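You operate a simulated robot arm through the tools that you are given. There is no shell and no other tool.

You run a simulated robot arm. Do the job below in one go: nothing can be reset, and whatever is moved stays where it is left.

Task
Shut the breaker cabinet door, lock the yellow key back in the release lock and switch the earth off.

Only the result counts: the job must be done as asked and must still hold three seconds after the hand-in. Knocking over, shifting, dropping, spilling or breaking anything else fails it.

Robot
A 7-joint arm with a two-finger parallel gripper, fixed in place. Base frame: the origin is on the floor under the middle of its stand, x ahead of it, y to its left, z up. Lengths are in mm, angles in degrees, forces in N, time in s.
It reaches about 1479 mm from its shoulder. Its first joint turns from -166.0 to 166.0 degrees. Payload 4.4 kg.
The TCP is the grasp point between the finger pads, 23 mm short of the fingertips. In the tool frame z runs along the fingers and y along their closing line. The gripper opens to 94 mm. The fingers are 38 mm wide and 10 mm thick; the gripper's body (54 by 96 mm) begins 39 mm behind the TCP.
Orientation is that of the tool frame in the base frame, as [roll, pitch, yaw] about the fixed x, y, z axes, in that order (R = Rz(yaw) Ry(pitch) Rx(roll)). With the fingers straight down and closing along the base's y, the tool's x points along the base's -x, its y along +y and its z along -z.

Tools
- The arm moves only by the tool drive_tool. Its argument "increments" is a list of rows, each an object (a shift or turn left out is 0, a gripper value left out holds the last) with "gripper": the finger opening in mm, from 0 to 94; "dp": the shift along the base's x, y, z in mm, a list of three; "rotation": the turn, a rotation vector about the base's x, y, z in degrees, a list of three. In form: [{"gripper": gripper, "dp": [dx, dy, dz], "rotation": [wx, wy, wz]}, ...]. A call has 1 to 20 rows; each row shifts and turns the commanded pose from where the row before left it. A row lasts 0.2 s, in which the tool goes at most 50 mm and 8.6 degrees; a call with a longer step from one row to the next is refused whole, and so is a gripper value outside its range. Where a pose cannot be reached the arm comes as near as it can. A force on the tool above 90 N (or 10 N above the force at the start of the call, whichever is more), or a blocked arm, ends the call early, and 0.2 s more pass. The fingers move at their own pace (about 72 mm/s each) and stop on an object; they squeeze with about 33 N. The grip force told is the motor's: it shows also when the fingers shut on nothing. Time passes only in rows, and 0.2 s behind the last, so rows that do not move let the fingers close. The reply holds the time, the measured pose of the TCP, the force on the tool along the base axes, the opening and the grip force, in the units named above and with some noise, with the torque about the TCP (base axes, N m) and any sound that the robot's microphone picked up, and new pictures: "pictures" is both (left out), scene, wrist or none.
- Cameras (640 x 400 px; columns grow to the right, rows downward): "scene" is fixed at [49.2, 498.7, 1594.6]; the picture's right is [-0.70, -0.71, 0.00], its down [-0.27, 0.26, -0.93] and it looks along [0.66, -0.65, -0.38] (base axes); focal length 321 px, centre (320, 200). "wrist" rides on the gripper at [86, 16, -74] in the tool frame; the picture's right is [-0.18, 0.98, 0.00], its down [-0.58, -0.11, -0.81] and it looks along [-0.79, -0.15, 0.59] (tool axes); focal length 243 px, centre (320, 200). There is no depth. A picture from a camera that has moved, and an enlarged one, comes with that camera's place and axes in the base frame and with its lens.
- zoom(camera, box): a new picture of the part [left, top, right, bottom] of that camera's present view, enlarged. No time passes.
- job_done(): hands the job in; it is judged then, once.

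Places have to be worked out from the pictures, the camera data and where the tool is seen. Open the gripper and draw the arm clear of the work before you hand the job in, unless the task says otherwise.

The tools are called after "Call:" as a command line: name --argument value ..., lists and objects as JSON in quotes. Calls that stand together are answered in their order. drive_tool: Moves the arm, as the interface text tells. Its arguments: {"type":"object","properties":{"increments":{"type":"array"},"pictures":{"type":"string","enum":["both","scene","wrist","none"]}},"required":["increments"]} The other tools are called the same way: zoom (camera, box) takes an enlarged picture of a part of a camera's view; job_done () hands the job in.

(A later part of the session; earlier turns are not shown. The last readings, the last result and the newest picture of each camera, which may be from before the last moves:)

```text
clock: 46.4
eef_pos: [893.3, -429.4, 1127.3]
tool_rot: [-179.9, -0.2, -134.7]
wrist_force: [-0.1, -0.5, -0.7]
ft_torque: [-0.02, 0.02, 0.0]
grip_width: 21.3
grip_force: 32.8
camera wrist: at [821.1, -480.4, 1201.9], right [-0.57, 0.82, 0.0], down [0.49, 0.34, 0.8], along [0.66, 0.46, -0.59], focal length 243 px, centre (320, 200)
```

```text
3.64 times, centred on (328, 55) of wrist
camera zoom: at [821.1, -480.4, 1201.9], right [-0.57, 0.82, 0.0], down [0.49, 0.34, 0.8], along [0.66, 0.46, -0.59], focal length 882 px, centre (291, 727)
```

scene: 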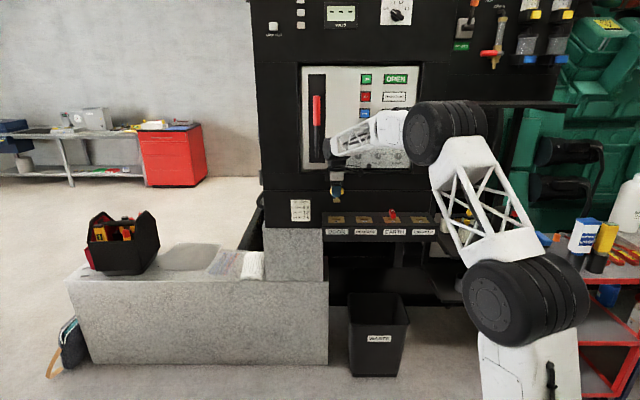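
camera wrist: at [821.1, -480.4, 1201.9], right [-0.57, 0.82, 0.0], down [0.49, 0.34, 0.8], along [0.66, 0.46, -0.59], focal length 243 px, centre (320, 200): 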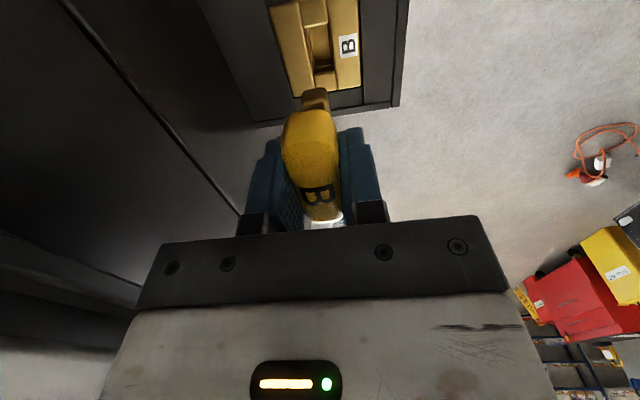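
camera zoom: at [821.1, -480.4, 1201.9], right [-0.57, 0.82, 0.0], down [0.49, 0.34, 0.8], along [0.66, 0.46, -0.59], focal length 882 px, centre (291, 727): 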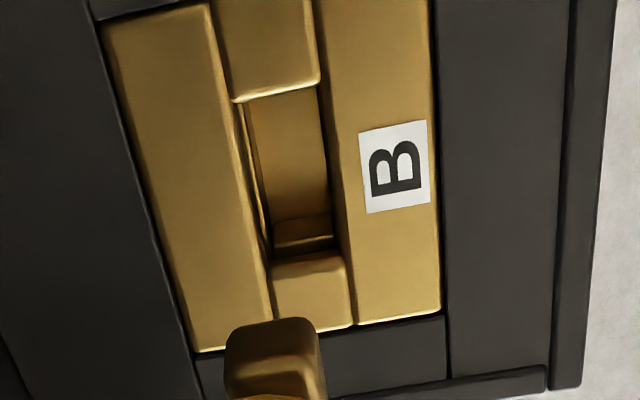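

I'll move over to RELEASE at the same height (about 122 mm along the console) and compare the same view.

Call:
drive_tool --increments '[{"dp": [-21.5, -21.6, 0]}, {"dp": [-21.5, -21.6, 0]}, {"dp": [-21.5, -21.6, 0]}, {"dp": [-21.5, -21.7, 0]}, {"dp": [0, 0, 0]}]' --pictures "both"

Call:
zoom --camera "wrist" --box '[240, 0, 416, 110]'

```text
clock: 46.9
eef_pos: [875.4, -443.9, 1129.3]
tool_rot: [-179.8, -0.1, -133.9]
wrist_force: [28.7, 27.5, -0.5]
ft_torque: [-2.15, 2.18, 1.85]
grip_width: 21.1
grip_force: 32.8
stopped in row 2: the force on the tool passed its limit at 143 N (the readings are from after the stop); the commanded pose is now the measured one
camera wrist: at [803.7, -495.6, 1202.9], right [-0.58, 0.81, 0.0], down [0.48, 0.35, 0.81], along [0.66, 0.47, -0.59], focal length 243 px, centre (320, 200)
```

scene: 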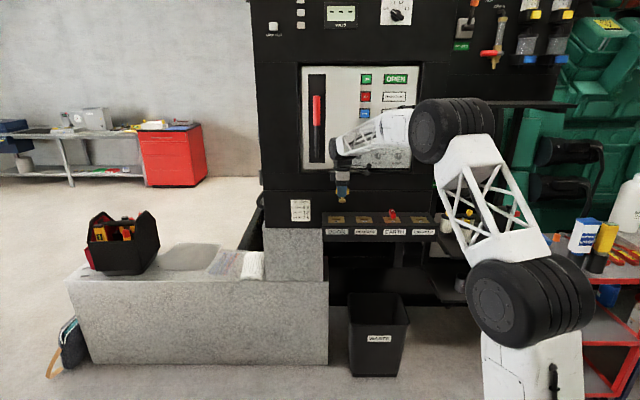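
wrist: 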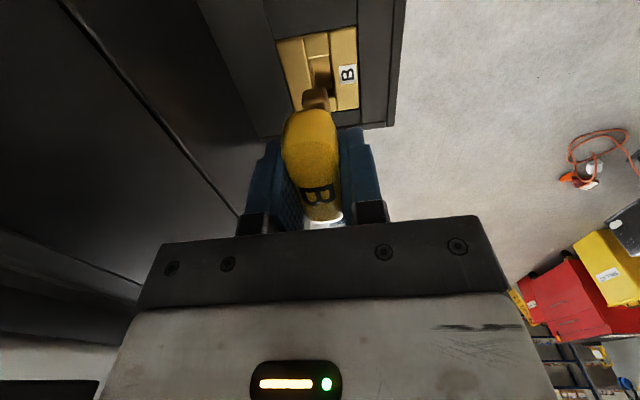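

```text
3.64 times, centred on (328, 55) of wrist
camera zoom: at [803.7, -495.6, 1202.9], right [-0.58, 0.81, 0.0], down [0.48, 0.35, 0.81], along [0.66, 0.47, -0.59], focal length 882 px, centre (291, 727)
```

zoom: 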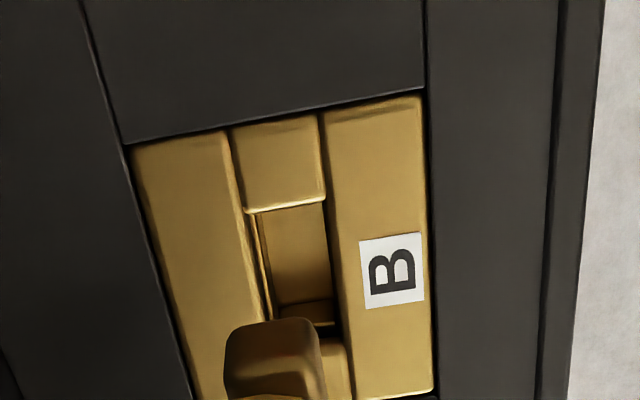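

I struck something at about 78 mm above the TCP and 47 mm toward the cabinet: the gripper body's rear corner met the left side of the transparent settings cover, which sticks out of the panel. I'll check its condition before moving.

Call:
zoom --camera "scene" --box '[296, 120, 424, 200]'

Call:
zoom --camera "scene" --box '[330, 130, 410, 190]'

```text
5.00 times, centred on (360, 160) of scene
camera zoom: at [49.2, 498.7, 1594.6], right [-0.7, -0.71, 0.0], down [-0.27, 0.26, -0.93], along [0.66, -0.65, -0.38], focal length 1603 px, centre (120, 400)
```

zoom: 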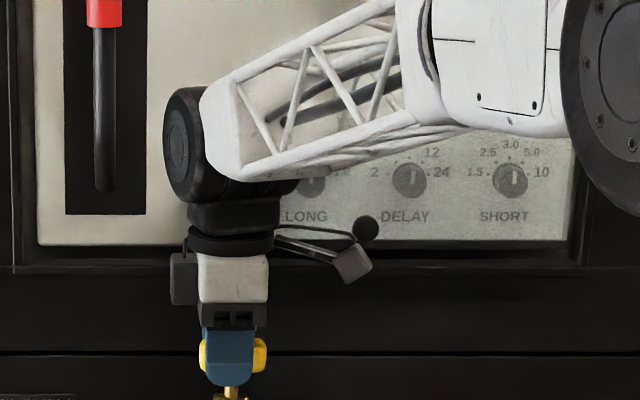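

```text
6.67 times, centred on (370, 160) of scene
camera zoom: at [49.2, 498.7, 1594.6], right [-0.7, -0.71, 0.0], down [-0.27, 0.26, -0.93], along [0.66, -0.65, -0.38], focal length 2138 px, centre (-13, 467)
```

zoom: 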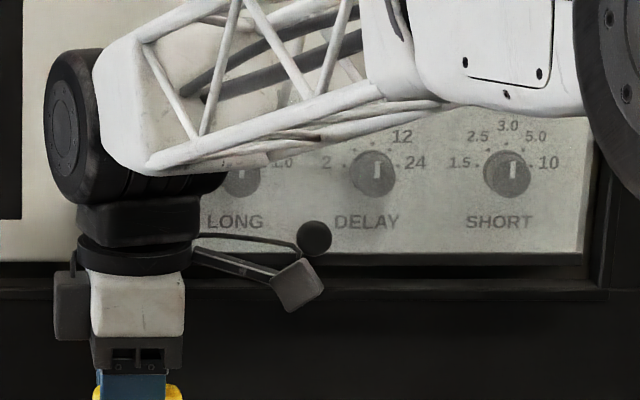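

The cover looks intact. Upright, the wrist drum would also brush that cover at RELEASE, so I'll put the key back in the DOOR slot (a known pose) and regrip it by its ends with the gripper leaning toward me. First I back off left to the DOOR position.

Call:
drive_tool --increments '[{"dp": [9, 7.2, 0], "rotation": [0, 0, -0.4]}, {"dp": [9, 7.3, 0], "rotation": [0, 0, -0.4]}, {"dp": [0, 0, -2]}, {"dp": [0, 0, 0]}]' --pictures "both"

Call:
zoom --camera "wrist" --box '[240, 0, 416, 110]'

Call:
zoom --camera "scene" --box '[296, 120, 424, 200]'

```text
clock: 47.9
eef_pos: [892.9, -432.6, 1127.4]
tool_rot: [-179.9, 0.0, -134.8]
wrist_force: [0.0, 0.2, -0.9]
ft_torque: [0.01, 0.04, -0.01]
grip_width: 21.2
grip_force: 32.9
camera wrist: at [819.4, -482.5, 1200.9], right [-0.57, 0.82, 0.0], down [0.48, 0.34, 0.81], along [0.67, 0.46, -0.59], focal length 243 px, centre (320, 200)
```

scene: 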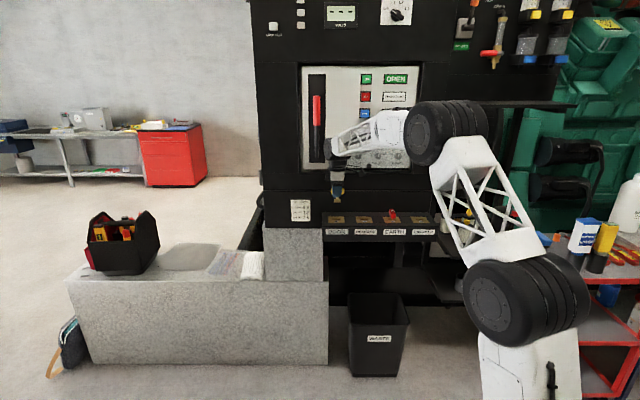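
wrist: 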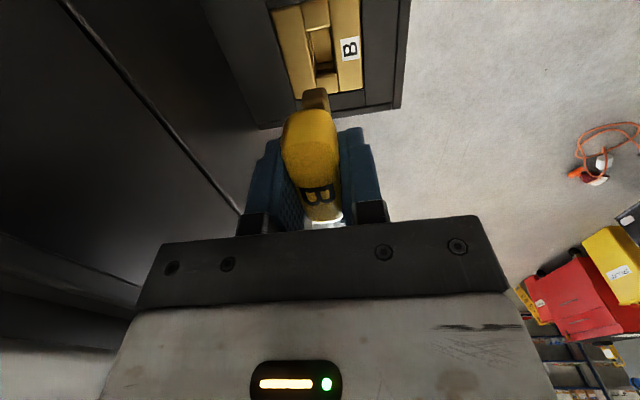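

```text
3.64 times, centred on (328, 55) of wrist
camera zoom: at [819.4, -482.5, 1200.9], right [-0.57, 0.82, 0.0], down [0.48, 0.34, 0.81], along [0.67, 0.46, -0.59], focal length 882 px, centre (291, 727)
```

zoom: 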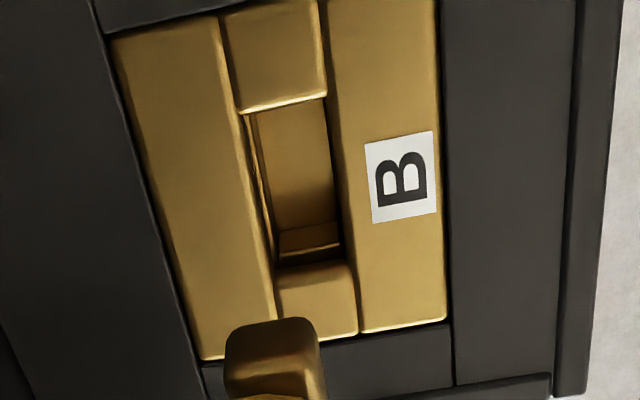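

```text
5.00 times, centred on (360, 160) of scene
camera zoom: at [49.2, 498.7, 1594.6], right [-0.7, -0.71, 0.0], down [-0.27, 0.26, -0.93], along [0.66, -0.65, -0.38], focal length 1603 px, centre (120, 400)
```

zoom: 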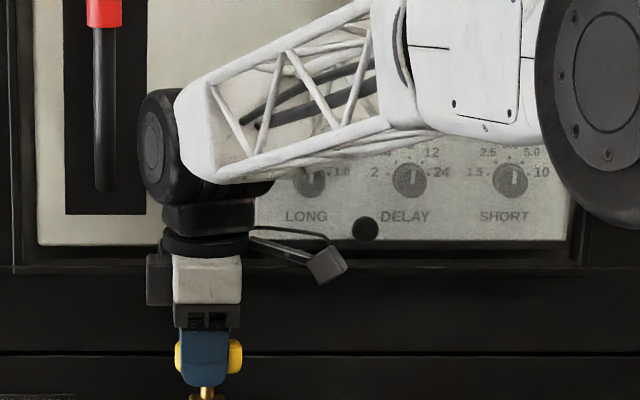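

The measured y is about 3 mm short of my reference, which the image comparison confirms. I'll correct that and lower toward the DOOR slot.

Call:
drive_tool --increments '[{"dp": [0.5, 2.9, 0]}, {"dp": [0, 0, 0]}, {"dp": [0, 0, -25]}, {"dp": [0, 0, -25]}, {"dp": [0, 0, -25]}, {"dp": [0, 0, 0]}]' --pictures "wrist"

Call:
zoom --camera "scene" --box '[310, 180, 374, 230]'

```text
clock: 49.3
eef_pos: [892.2, -430.1, 1052.8]
tool_rot: [-179.9, 0.0, -134.8]
wrist_force: [0.7, 0.1, 0.1]
ft_torque: [0.0, 0.01, -0.01]
grip_width: 21.2
grip_force: 33.1
camera wrist: at [819.6, -480.1, 1126.3], right [-0.57, 0.82, 0.0], down [0.48, 0.34, 0.81], along [0.67, 0.46, -0.59], focal length 243 px, centre (320, 200)
```

wrist: 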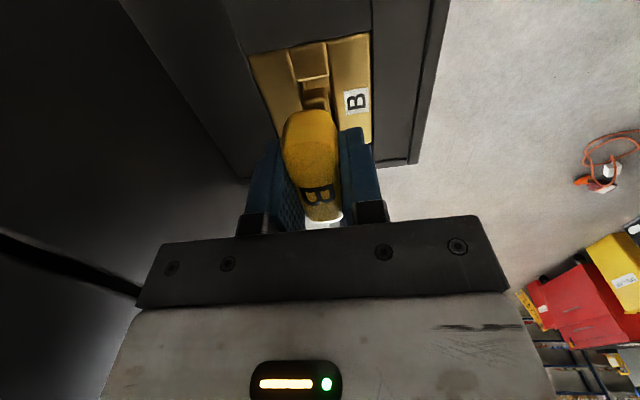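

```text
8.00 times, centred on (342, 205) of scene
camera zoom: at [49.2, 498.7, 1594.6], right [-0.7, -0.71, 0.0], down [-0.27, 0.26, -0.93], along [0.66, -0.65, -0.38], focal length 2565 px, centre (144, 160)
```

zoom: 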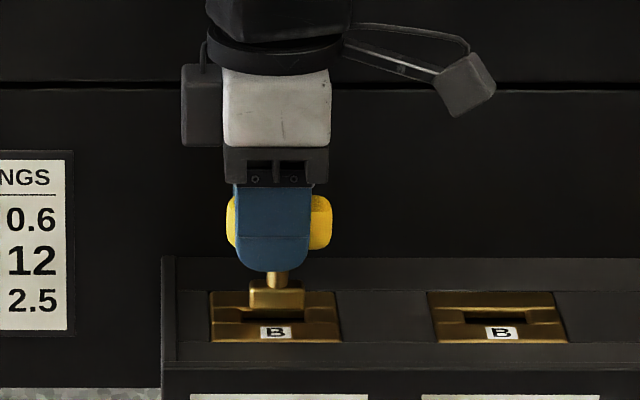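

The bit hovers right over the slot. I'll nudge to the reference position and lower slowly into the slot.

Call:
drive_tool --increments '[{"dp": [1.0, 0.7, 0]}, {"dp": [0, 0, -6]}, {"dp": [0, 0, -6]}, {"dp": [0, 0, -6]}, {"dp": [0, 0, -5]}, {"dp": [0, 0, -4]}]' --pictures "wrist"

Call:
zoom --camera "scene" --box '[310, 180, 374, 230]'

```text
clock: 50.7
eef_pos: [894.7, -428.6, 1024.8]
tool_rot: [-179.7, 0.0, -134.8]
wrist_force: [-0.7, 0.8, 1.5]
ft_torque: [0.05, 0.09, -0.02]
grip_width: 21.3
grip_force: 33.0
camera wrist: at [820.8, -479.1, 1099.1], right [-0.57, 0.82, 0.0], down [0.48, 0.34, 0.81], along [0.67, 0.46, -0.59], focal length 243 px, centre (320, 200)
```

wrist: 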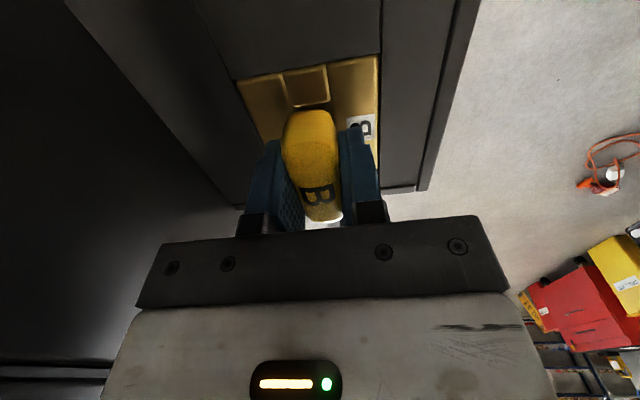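

```text
8.00 times, centred on (342, 205) of scene
camera zoom: at [49.2, 498.7, 1594.6], right [-0.7, -0.71, 0.0], down [-0.27, 0.26, -0.93], along [0.66, -0.65, -0.38], focal length 2565 px, centre (144, 160)
```

zoom: 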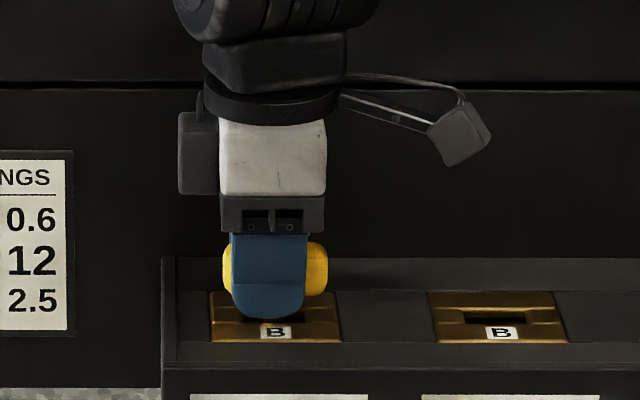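

The key is back in the DOOR slot with no force. I'll release it, lift, draw forward, turn the gripper to face the console and lean it 20° so the wrist stays clear of the cover.

Call:
drive_tool --increments '[{"gripper": 50}, {"gripper": 50}, {"dp": [0, 0, 15]}, {"dp": [0, 0, 25]}, {"dp": [0, 0, 30]}, {"dp": [-15, 15, 20]}, {"dp": [-25, 25, 10], "rotation": [0, 0, -8.2]}, {"rotation": [0, 0, -8.2], "gripper": 80}, {"rotation": [0, 0, -8.2]}, {"rotation": [0, 0, -8.2]}, {"rotation": [0, 0, -8.2]}, {"rotation": [0, 0, -8.2]}, {"rotation": [0, 0, -8.2]}, {"rotation": [0, 0, -8.2]}, {"rotation": [0, 0, -8.2]}, {"rotation": [0, 0, -8.2]}, {"rotation": [0, 0, -8]}]' --pictures "both"

```text
clock: 54.3
eef_pos: [854.2, -388.7, 1124.8]
tool_rot: [-179.9, -0.1, 134.9]
wrist_force: [0.3, -0.3, 0.2]
ft_torque: [-0.01, -0.01, -0.03]
grip_width: 80.0
grip_force: 0.1
camera wrist: at [803.8, -316.0, 1199.3], right [0.82, 0.57, 0.0], down [0.34, -0.49, 0.81], along [0.45, -0.67, -0.59], focal length 243 px, centre (320, 200)
```

scene: 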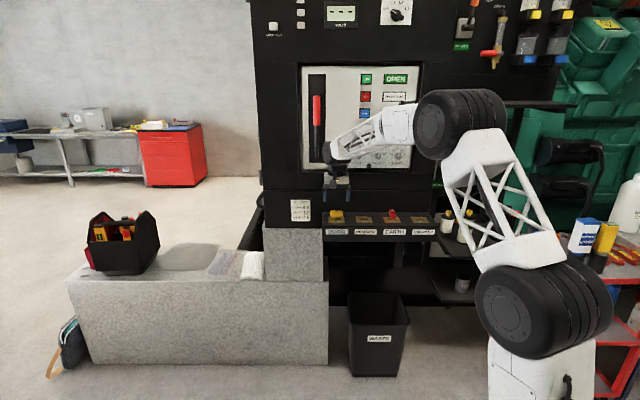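
wrist: 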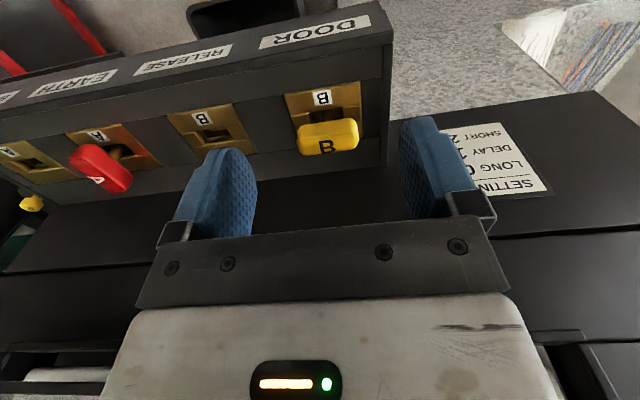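

The bow now lies along the slot. I'll lean the gripper 20° toward me and move above the key.

Call:
drive_tool --increments '[{"rotation": [-4.7, -4.7, 0]}, {"rotation": [-4.7, -4.7, 0]}, {"rotation": [-4.7, -4.8, 0]}, {"dp": [18, -21.5, -22]}, {"dp": [18, -21.5, -20]}, {"dp": [0, 0, 0]}]' --pictures "both"

Call:
zoom --camera "wrist" --box '[220, 60, 440, 200]'

Call:
zoom --camera "scene" --box '[310, 180, 374, 230]'

```text
clock: 55.7
eef_pos: [891.0, -433.0, 1083.1]
tool_rot: [-179.8, 20.1, 135.1]
wrist_force: [-0.4, 0.5, 0.3]
ft_torque: [0.03, -0.03, 0.0]
grip_width: 80.0
grip_force: 0.1
camera wrist: at [825.7, -346.2, 1123.1], right [0.82, 0.57, 0.06], down [0.12, -0.27, 0.96], along [0.57, -0.77, -0.28], focal length 243 px, centre (320, 200)
```

scene: 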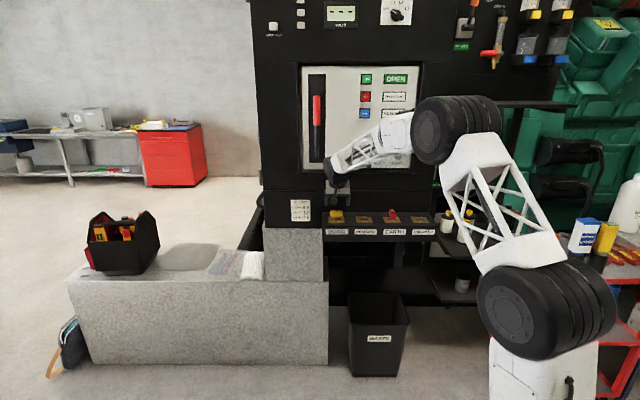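
wrist: 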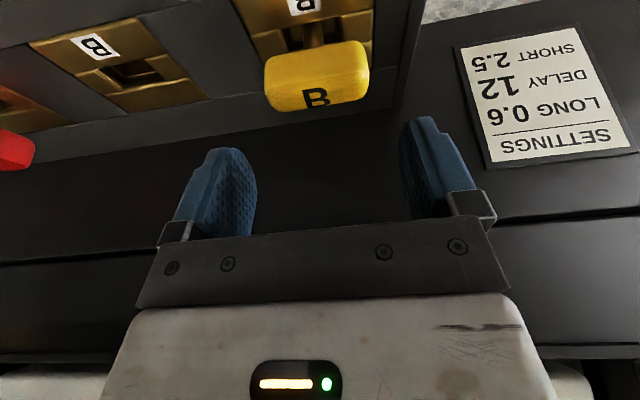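

```text
2.86 times, centred on (330, 130) of wrist
camera zoom: at [825.7, -346.2, 1123.1], right [0.82, 0.57, 0.06], down [0.12, -0.27, 0.96], along [0.57, -0.77, -0.28], focal length 693 px, centre (291, 400)
```

zoom: 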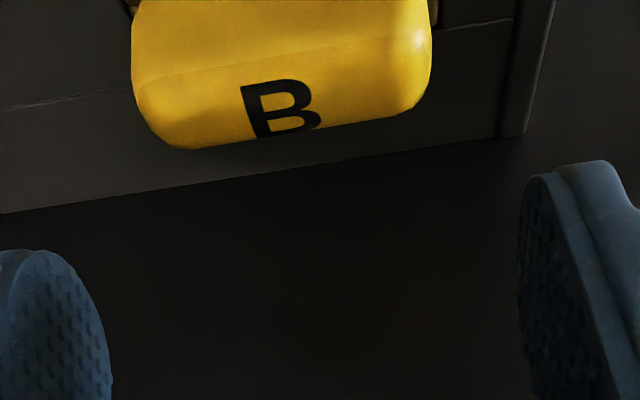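

```text
8.00 times, centred on (342, 205) of scene
camera zoom: at [49.2, 498.7, 1594.6], right [-0.7, -0.71, 0.0], down [-0.27, 0.26, -0.93], along [0.66, -0.65, -0.38], focal length 2565 px, centre (144, 160)
```

zoom: 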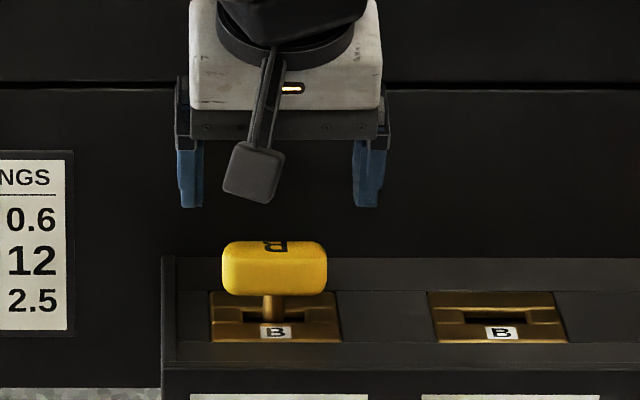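

The fingers are centred on the bow's ends. I'll descend to the bow and close on its ends.

Call:
drive_tool --increments '[{"dp": [0, 0, -20]}, {"dp": [0, 0, -20]}, {"dp": [0, 0, -13]}, {"dp": [0, 0, -8]}, {"dp": [0, 0, 0]}]' --pictures "both"

Call:
zoom --camera "scene" --box '[310, 180, 374, 230]'

Call:
zoom --camera "wrist" --box '[200, 80, 440, 230]'

```text
clock: 56.9
eef_pos: [889.6, -431.1, 1023.0]
tool_rot: [-179.9, 20.1, 135.2]
wrist_force: [-3.1, 2.5, 5.1]
ft_torque: [0.27, -0.04, 0.18]
grip_width: 80.2
grip_force: 0.0
camera wrist: at [825.3, -345.0, 1062.6], right [0.82, 0.57, 0.06], down [0.12, -0.27, 0.96], along [0.57, -0.77, -0.28], focal length 243 px, centre (320, 200)
```

scene: 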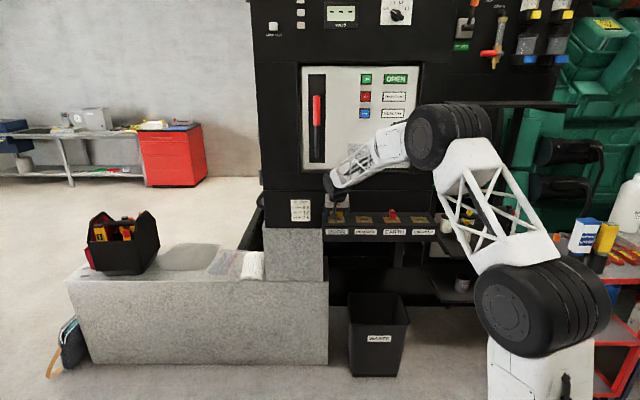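
wrist: 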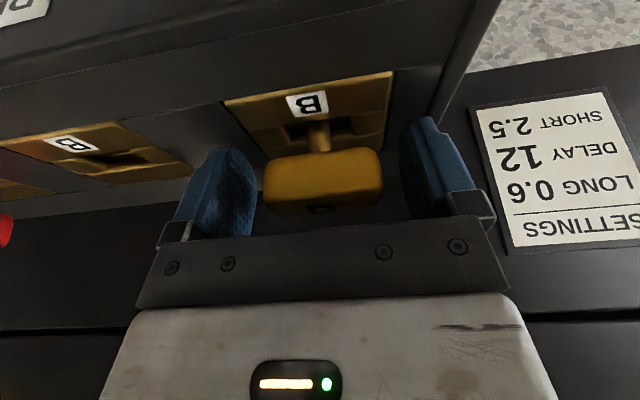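

```text
8.00 times, centred on (342, 205) of scene
camera zoom: at [49.2, 498.7, 1594.6], right [-0.7, -0.71, 0.0], down [-0.27, 0.26, -0.93], along [0.66, -0.65, -0.38], focal length 2565 px, centre (144, 160)
```

zoom: 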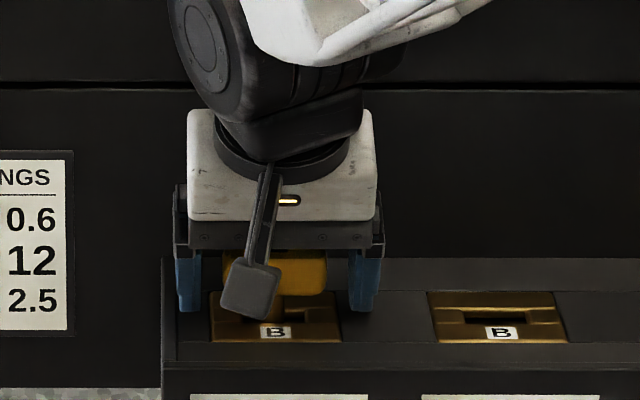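

```text
2.67 times, centred on (320, 155) of wrist
camera zoom: at [825.3, -345.0, 1062.6], right [0.82, 0.57, 0.06], down [0.12, -0.27, 0.96], along [0.57, -0.77, -0.28], focal length 647 px, centre (320, 320)
```

zoom: 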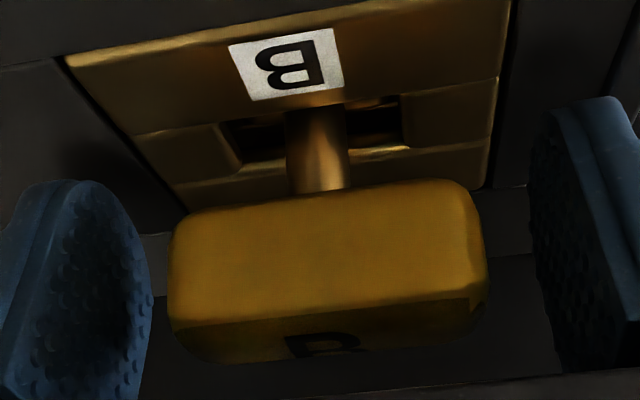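

A small upward force (5 N) suggests a fingertip corner is touching the console top, so I'll raise 4 mm and then close.

Call:
drive_tool --increments '[{"dp": [0, 0, 4]}, {"dp": [0, 0, 0]}]' --pictures "none"

```text
clock: 57.5
eef_pos: [890.9, -430.5, 1026.1]
tool_rot: [-179.8, 20.0, 135.2]
wrist_force: [0.8, 0.4, 0.8]
ft_torque: [0.0, 0.01, 0.01]
grip_width: 80.1
grip_force: 0.0
```

The force has cleared. Now I close on the bow's ends.

Call:
drive_tool --increments '[{"gripper": 60}, {"gripper": 45}, {"gripper": 40}, {"gripper": 40}]' --pictures "wrist"

Call:
zoom --camera "wrist" --box '[200, 80, 440, 230]'

```text
clock: 58.5
eef_pos: [889.4, -432.0, 1026.4]
tool_rot: [-179.9, 20.1, 135.2]
wrist_force: [-1.0, -0.6, 0.0]
ft_torque: [0.01, 0.01, 0.0]
grip_width: 55.7
grip_force: 33.1
camera wrist: at [825.5, -345.0, 1066.1], right [0.82, 0.57, 0.06], down [0.12, -0.27, 0.96], along [0.57, -0.77, -0.28], focal length 243 px, centre (320, 200)
```

wrist: 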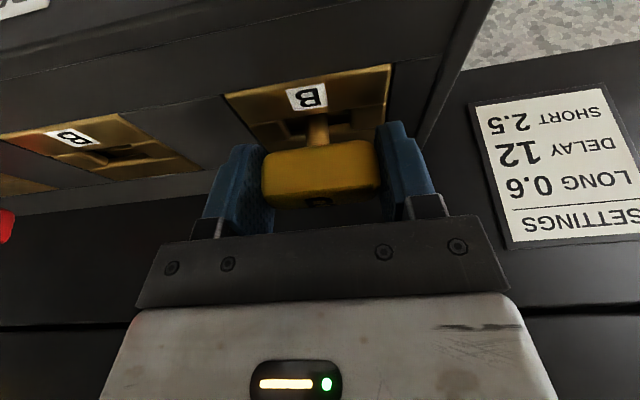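

```text
2.67 times, centred on (320, 155) of wrist
camera zoom: at [825.5, -345.0, 1066.1], right [0.82, 0.57, 0.06], down [0.12, -0.27, 0.96], along [0.57, -0.77, -0.28], focal length 647 px, centre (320, 320)
```

zoom: 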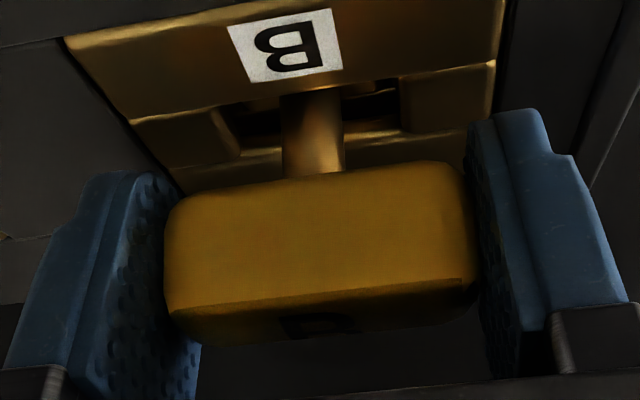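

The bow is held by its ends (55.7 mm) with no side force. I'll lift it out to just clear the slot and take a reference view of the DOOR plate.

Call:
drive_tool --increments '[{"dp": [0, 0, 5]}, {"dp": [0, 0, 10]}, {"dp": [0, 0, 15]}, {"dp": [0, 0, 15]}, {"dp": [0, 0, 0]}]' --pictures "both"

Call:
zoom --camera "wrist" --box '[200, 20, 440, 170]'

Call:
zoom --camera "scene" --box '[310, 180, 374, 230]'

```text
clock: 59.7
eef_pos: [889.0, -431.1, 1071.3]
tool_rot: [-179.8, 20.1, 135.1]
wrist_force: [0.2, -0.3, -1.8]
ft_torque: [0.01, -0.01, 0.02]
grip_width: 55.4
grip_force: 32.9
camera wrist: at [825.6, -345.1, 1111.4], right [0.82, 0.57, 0.06], down [0.12, -0.27, 0.96], along [0.57, -0.77, -0.28], focal length 243 px, centre (320, 200)
```

scene: 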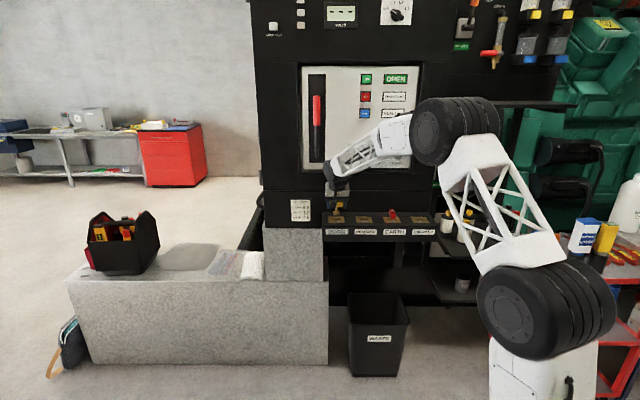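
wrist: 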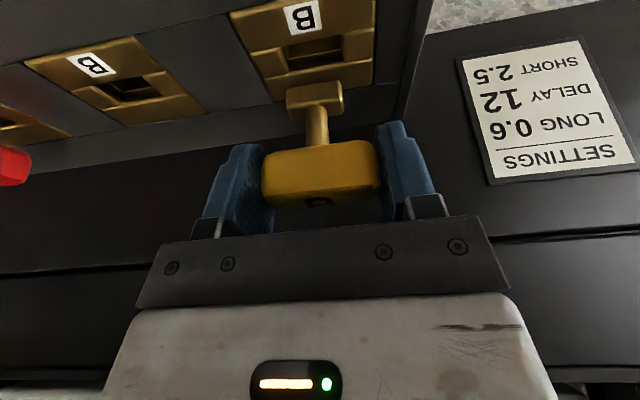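

```text
2.67 times, centred on (320, 95) of wrist
camera zoom: at [825.6, -345.1, 1111.4], right [0.82, 0.57, 0.06], down [0.12, -0.27, 0.96], along [0.57, -0.77, -0.28], focal length 647 px, centre (320, 480)
```

zoom: 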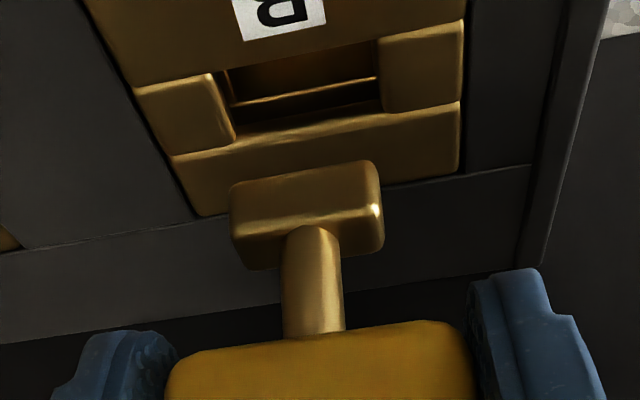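

```text
8.00 times, centred on (342, 205) of scene
camera zoom: at [49.2, 498.7, 1594.6], right [-0.7, -0.71, 0.0], down [-0.27, 0.26, -0.93], along [0.66, -0.65, -0.38], focal length 2565 px, centre (144, 160)
```

zoom: 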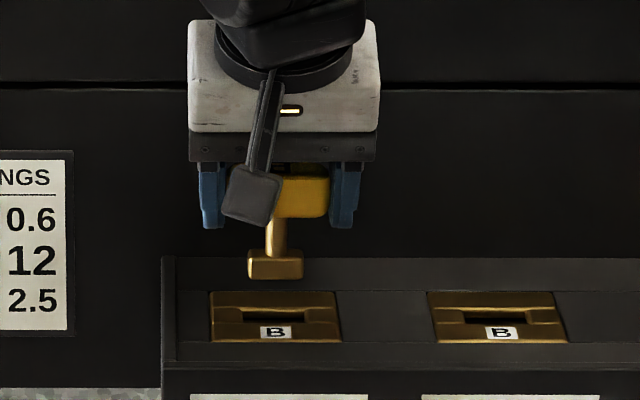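

This is an excellent view of the bit and slot to use as a reference. I'll shift about 120 mm right along the console toward RELEASE and compare the view.

Call:
drive_tool --increments '[{"dp": [-21.1, -21.3, 0]}, {"dp": [-21.1, -21.3, 0]}, {"dp": [-21.2, -21.3, 0]}, {"dp": [-21.2, -21.3, 0]}, {"dp": [0, 0, 0]}]' --pictures "both"

Call:
zoom --camera "wrist" --box '[200, 20, 440, 170]'

Call:
zoom --camera "scene" --box '[330, 180, 394, 230]'

```text
clock: 60.9
eef_pos: [805.5, -516.5, 1071.3]
tool_rot: [-179.8, 20.0, 135.1]
wrist_force: [-0.6, 0.0, -1.7]
ft_torque: [0.04, 0.01, 0.01]
grip_width: 55.6
grip_force: 33.4
camera wrist: at [741.0, -430.6, 1111.4], right [0.82, 0.57, 0.06], down [0.12, -0.27, 0.96], along [0.56, -0.77, -0.28], focal length 243 px, centre (320, 200)
```

scene: 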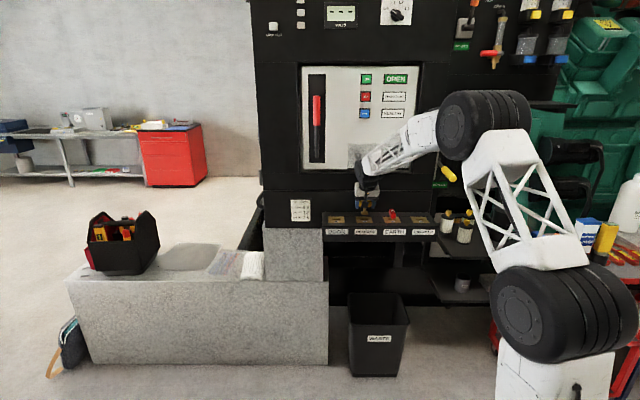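
wrist: 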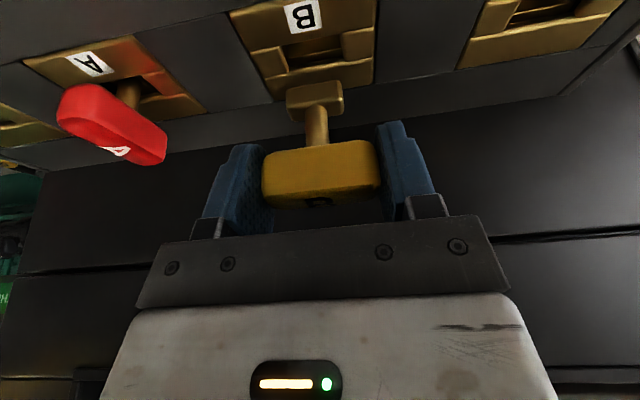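

```text
2.67 times, centred on (320, 95) of wrist
camera zoom: at [741.0, -430.6, 1111.4], right [0.82, 0.57, 0.06], down [0.12, -0.27, 0.96], along [0.56, -0.77, -0.28], focal length 647 px, centre (320, 480)
```

zoom: 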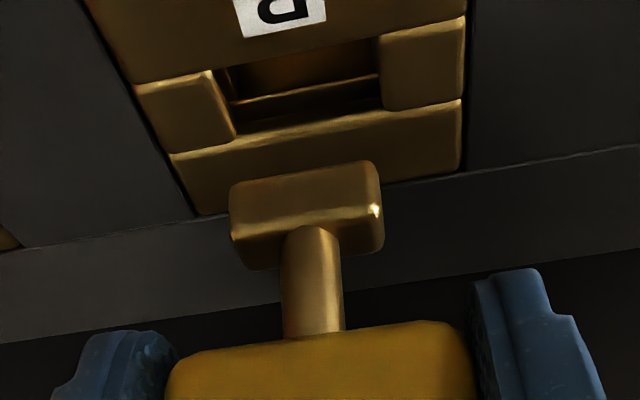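

```text
8.00 times, centred on (362, 205) of scene
camera zoom: at [49.2, 498.7, 1594.6], right [-0.7, -0.71, 0.0], down [-0.27, 0.26, -0.93], along [0.66, -0.65, -0.38], focal length 2565 px, centre (-16, 160)
```

zoom: 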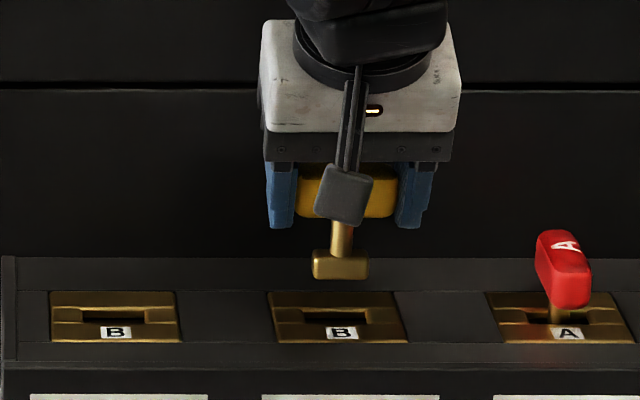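

The view matches the DOOR reference to within half a millimetre, so I'm lined up with RELEASE. I'll lower the key in small steps.

Call:
drive_tool --increments '[{"dp": [0, 0, -10]}, {"dp": [0, 0, -10]}, {"dp": [0, 0, -8]}, {"dp": [0, 0, -6]}, {"dp": [0, 0, -6]}, {"dp": [0, 0, -5]}, {"dp": [0, 0, 0]}]' --pictures "both"

Call:
zoom --camera "wrist" --box '[200, 60, 440, 210]'

Call:
zoom --camera "scene" --box '[330, 180, 394, 230]'

```text
clock: 62.5
eef_pos: [804.2, -516.2, 1025.4]
tool_rot: [-179.8, 20.1, 135.2]
wrist_force: [0.3, 0.6, -1.1]
ft_torque: [0.0, 0.01, -0.01]
grip_width: 55.3
grip_force: 32.8
camera wrist: at [740.7, -430.2, 1066.3], right [0.82, 0.57, 0.06], down [0.12, -0.27, 0.96], along [0.57, -0.77, -0.28], focal length 243 px, centre (320, 200)
```

scene: 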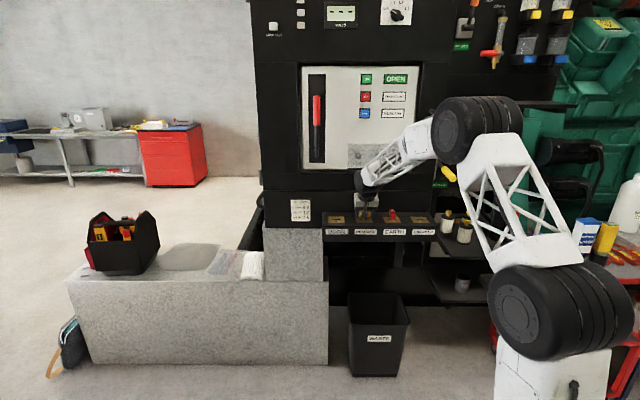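
wrist: 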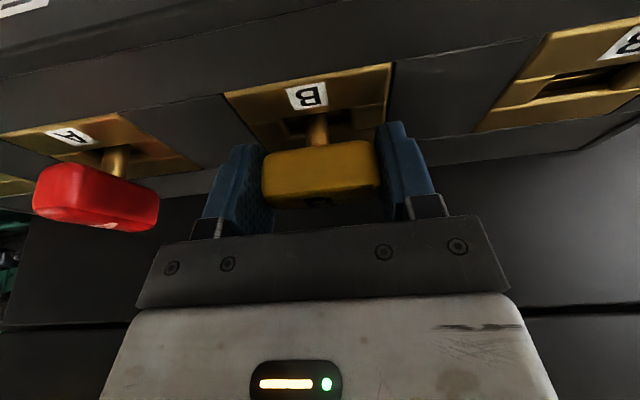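

```text
2.67 times, centred on (320, 135) of wrist
camera zoom: at [740.7, -430.2, 1066.3], right [0.82, 0.57, 0.06], down [0.12, -0.27, 0.96], along [0.57, -0.77, -0.28], focal length 647 px, centre (320, 373)
```

zoom: 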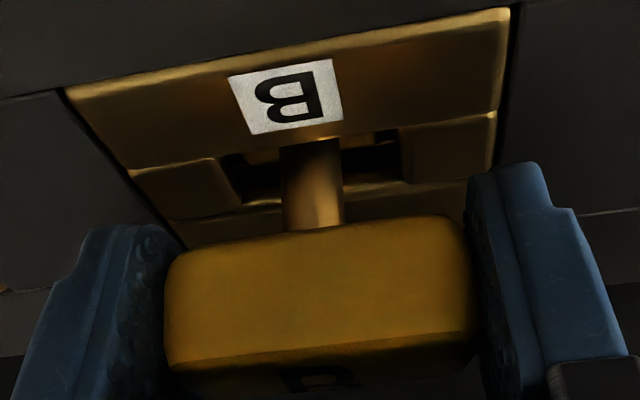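

```text
8.00 times, centred on (362, 205) of scene
camera zoom: at [49.2, 498.7, 1594.6], right [-0.7, -0.71, 0.0], down [-0.27, 0.26, -0.93], along [0.66, -0.65, -0.38], focal length 2565 px, centre (-16, 160)
```

zoom: 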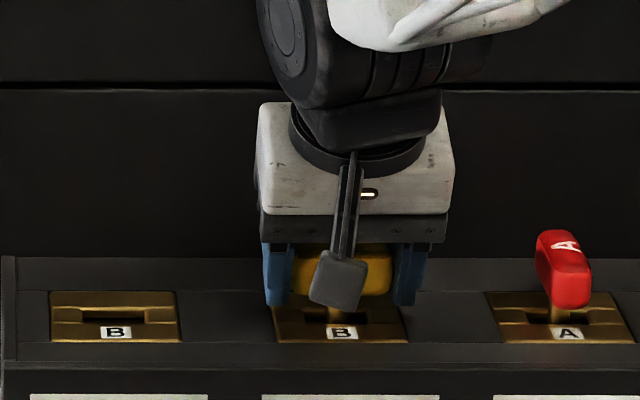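

The key is seated in RELEASE at the same depth as before, with no force. I'll test turning it clockwise about the key axis, watching the torque and grip width.

Call:
drive_tool --increments '[{"rotation": [0, 0, -4]}, {"rotation": [0, 0, -4]}, {"rotation": [0, 0, -4]}]' --pictures "wrist"

```text
clock: 63.3
eef_pos: [804.6, -516.3, 1026.5]
tool_rot: [-179.9, 20.1, 123.1]
wrist_force: [-0.3, 1.7, 0.5]
ft_torque: [0.06, 0.0, 0.05]
grip_width: 55.5
grip_force: 32.7
camera wrist: at [760.3, -418.8, 1066.0], right [0.92, 0.39, 0.06], down [0.06, -0.28, 0.96], along [0.39, -0.88, -0.28], focal length 243 px, centre (320, 200)
```

wrist: 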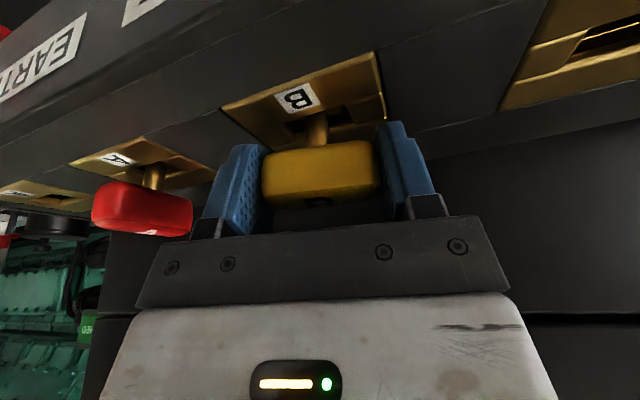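

The key turns freely clockwise. I'll continue to about 60°, then regrip for the rest to keep the wrist away from the cover.

Call:
drive_tool --increments '[{"rotation": [0, 0, -6]}, {"rotation": [0, 0, -6]}, {"rotation": [0, 0, -6]}, {"rotation": [0, 0, -6]}]' --pictures "none"

```text
clock: 64.3
eef_pos: [805.9, -515.8, 1026.1]
tool_rot: [-179.8, 20.1, 99.1]
wrist_force: [5.9, 0.0, -3.2]
ft_torque: [0.01, -0.32, 0.02]
grip_width: 55.5
grip_force: 32.8
```

Side force is only 6 N at 36° of turn. I'll continue to 60° with a slight correction.

Call:
drive_tool --increments '[{"dp": [0.4, 0, 0], "rotation": [0, 0, -6]}, {"dp": [0.4, 0, 0], "rotation": [0, 0, -6]}, {"dp": [0.3, 0.2, 0], "rotation": [0, 0, -6]}, {"dp": [0.3, 0.2, 0], "rotation": [0, 0, -6]}]' --pictures "both"

Call:
zoom --camera "scene" --box '[330, 160, 410, 230]'

```text
clock: 65.3
eef_pos: [806.4, -515.6, 1026.5]
tool_rot: [-179.7, 20.1, 75.1]
wrist_force: [0.9, 0.5, -0.1]
ft_torque: [0.0, -0.03, 0.02]
grip_width: 55.4
grip_force: 33.0
camera wrist: at [849.7, -418.2, 1066.1], right [0.91, -0.42, 0.06], down [-0.17, -0.23, 0.96], along [-0.39, -0.88, -0.28], focal length 243 px, centre (320, 200)
```

scene: 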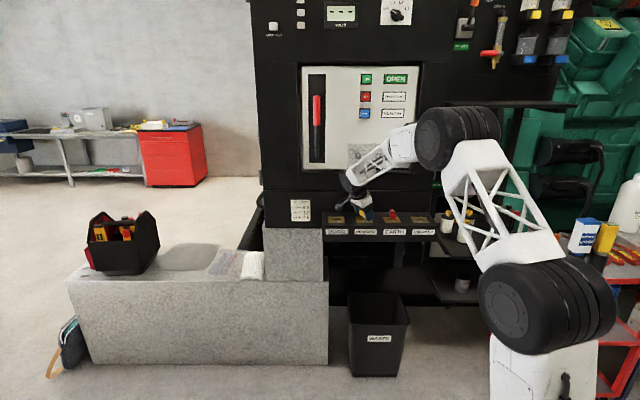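
wrist: 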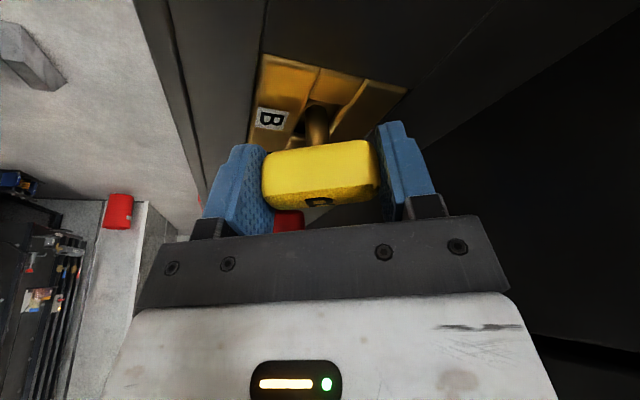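

```text
5.71 times, centred on (370, 195) of scene
camera zoom: at [49.2, 498.7, 1594.6], right [-0.7, -0.71, 0.0], down [-0.27, 0.26, -0.93], along [0.66, -0.65, -0.38], focal length 1832 px, centre (34, 229)
```

zoom: 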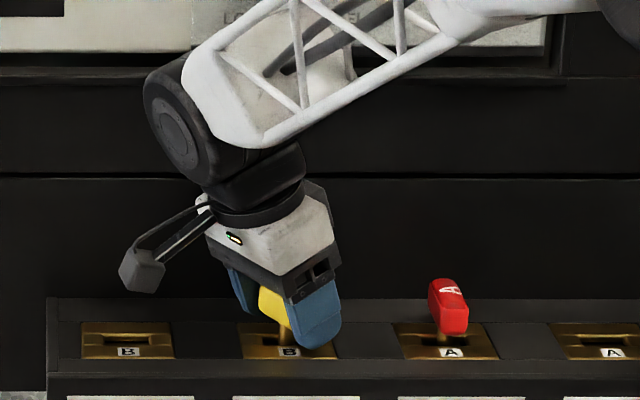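

At 60°, force is near zero. Before finishing I'll open slightly, lean the gripper further (to about 38°) so the wrist drops below the cover, and re-close.

Call:
drive_tool --increments '[{"gripper": 64}, {"gripper": 64}, {"dp": [0, 0, 3], "rotation": [-5.8, 1.54, 0]}, {"rotation": [-5.8, 1.54, 0]}, {"rotation": [-5.8, 1.54, 0]}, {"dp": [0, 0, 0]}]' --pictures "both"

Call:
zoom --camera "scene" --box '[330, 160, 410, 230]'

Call:
zoom --camera "wrist" --box '[200, 60, 440, 230]'

```text
clock: 66.7
eef_pos: [806.8, -516.4, 1028.9]
tool_rot: [-179.9, 38.1, 75.3]
wrist_force: [-0.6, -0.1, 0.3]
ft_torque: [-0.04, -0.02, 0.01]
grip_width: 64.1
grip_force: 0.0
camera wrist: at [851.7, -410.6, 1034.2], right [0.91, -0.39, 0.11], down [-0.09, 0.07, 0.99], along [-0.4, -0.92, 0.02], focal length 243 px, centre (320, 200)
```

scene: 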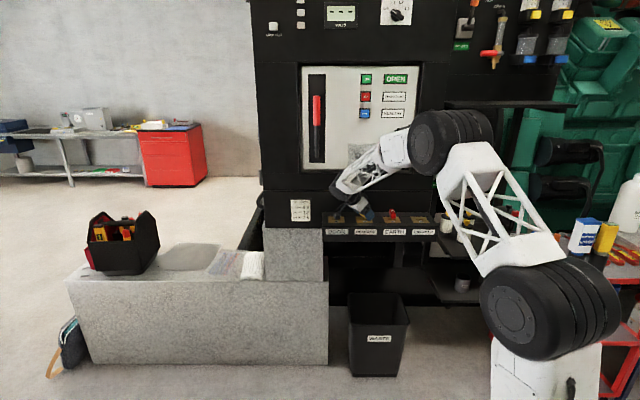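
wrist: 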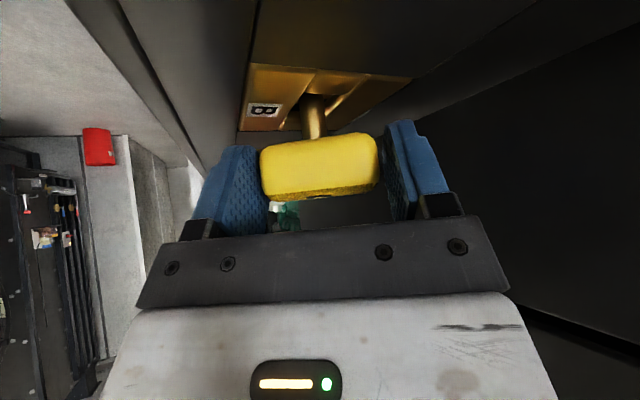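

```text
5.71 times, centred on (370, 195) of scene
camera zoom: at [49.2, 498.7, 1594.6], right [-0.7, -0.71, 0.0], down [-0.27, 0.26, -0.93], along [0.66, -0.65, -0.38], focal length 1832 px, centre (34, 229)
```

zoom: 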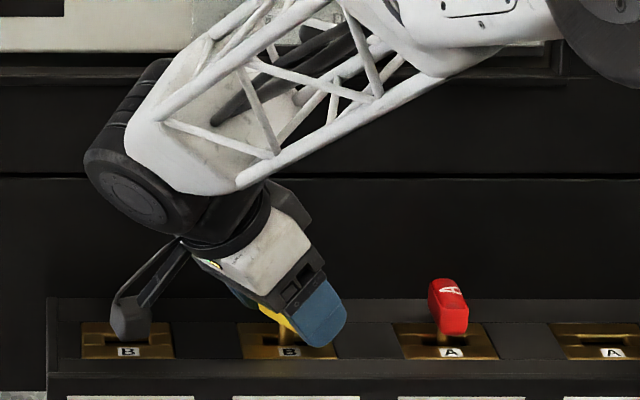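

```text
2.35 times, centred on (320, 145) of wrist
camera zoom: at [851.7, -410.6, 1034.2], right [0.91, -0.39, 0.11], down [-0.09, 0.07, 0.99], along [-0.4, -0.92, 0.02], focal length 571 px, centre (320, 329)
```

zoom: 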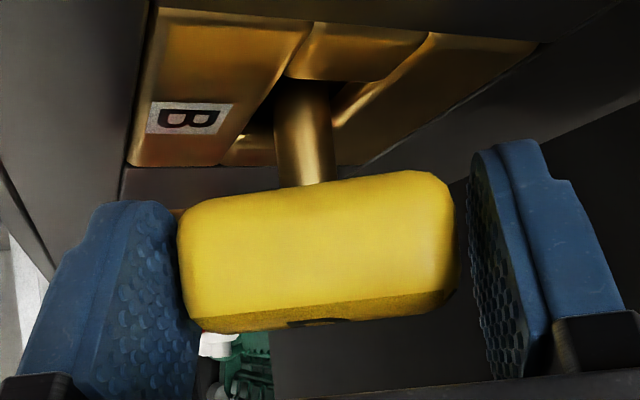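

The key has stayed put and the fingers still bracket it. I'll close again and turn the remaining 30°.

Call:
drive_tool --increments '[{"gripper": 40}, {"gripper": 40}, {"gripper": 40}, {"rotation": [0, 0, -6]}, {"rotation": [0, 0, -6]}]' --pictures "none"

```text
clock: 67.9
eef_pos: [805.5, -516.3, 1030.1]
tool_rot: [-179.8, 38.0, 63.1]
wrist_force: [1.9, 1.5, 1.7]
ft_torque: [0.05, -0.1, 0.01]
grip_width: 55.4
grip_force: 32.5
```

Call:
drive_tool --increments '[{"rotation": [0, 0, -6]}, {"rotation": [0, 0, -6]}, {"rotation": [0, 0, -6]}, {"dp": [0, 0, 0]}]' --pictures "both"

Call:
zoom --camera "scene" --box '[330, 160, 410, 230]'

```text
clock: 68.9
eef_pos: [806.4, -516.8, 1029.0]
tool_rot: [-179.8, 38.0, 45.1]
wrist_force: [3.8, 4.0, 1.1]
ft_torque: [0.17, -0.19, 0.02]
grip_width: 55.4
grip_force: 32.5
camera wrist: at [898.5, -447.6, 1034.3], right [0.59, -0.8, 0.11], down [-0.05, 0.1, 0.99], along [-0.8, -0.59, 0.02], focal length 243 px, centre (320, 200)
```

scene: 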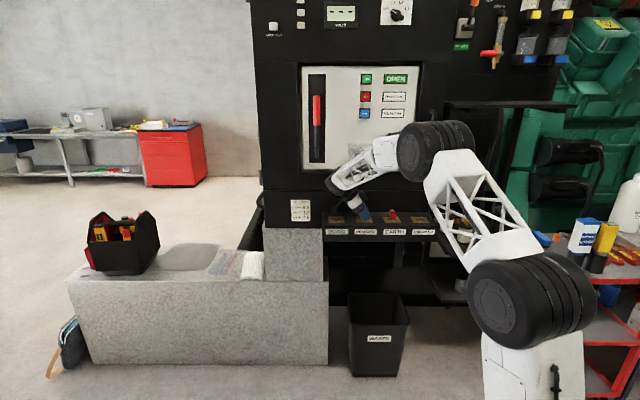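
wrist: 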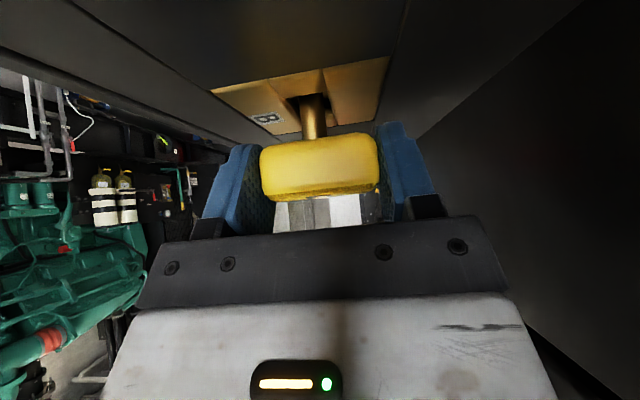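

```text
5.71 times, centred on (370, 195) of scene
camera zoom: at [49.2, 498.7, 1594.6], right [-0.7, -0.71, 0.0], down [-0.27, 0.26, -0.93], along [0.66, -0.65, -0.38], focal length 1832 px, centre (34, 229)
```

zoom: 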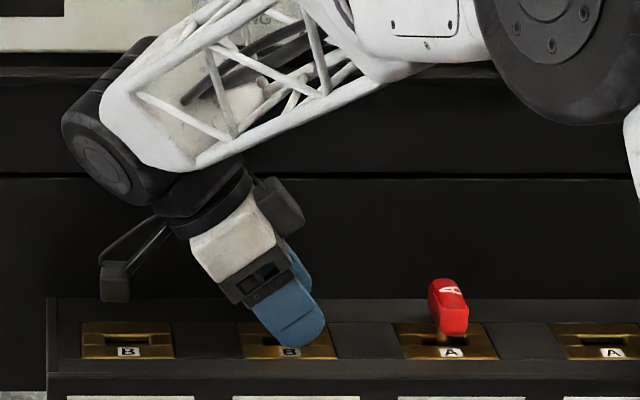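

The key is turned a full 90°. I'll nudge a few degrees more to confirm it's against its stop.

Call:
drive_tool --increments '[{"rotation": [0, 0, -2]}, {"rotation": [0, 0, -2]}]' --pictures "none"

```text
clock: 69.5
eef_pos: [807.0, -513.9, 1029.2]
tool_rot: [-179.8, 38.0, 41.2]
wrist_force: [16.5, 7.4, 2.7]
ft_torque: [0.35, -0.77, 0.42]
grip_width: 55.4
grip_force: 32.8
```

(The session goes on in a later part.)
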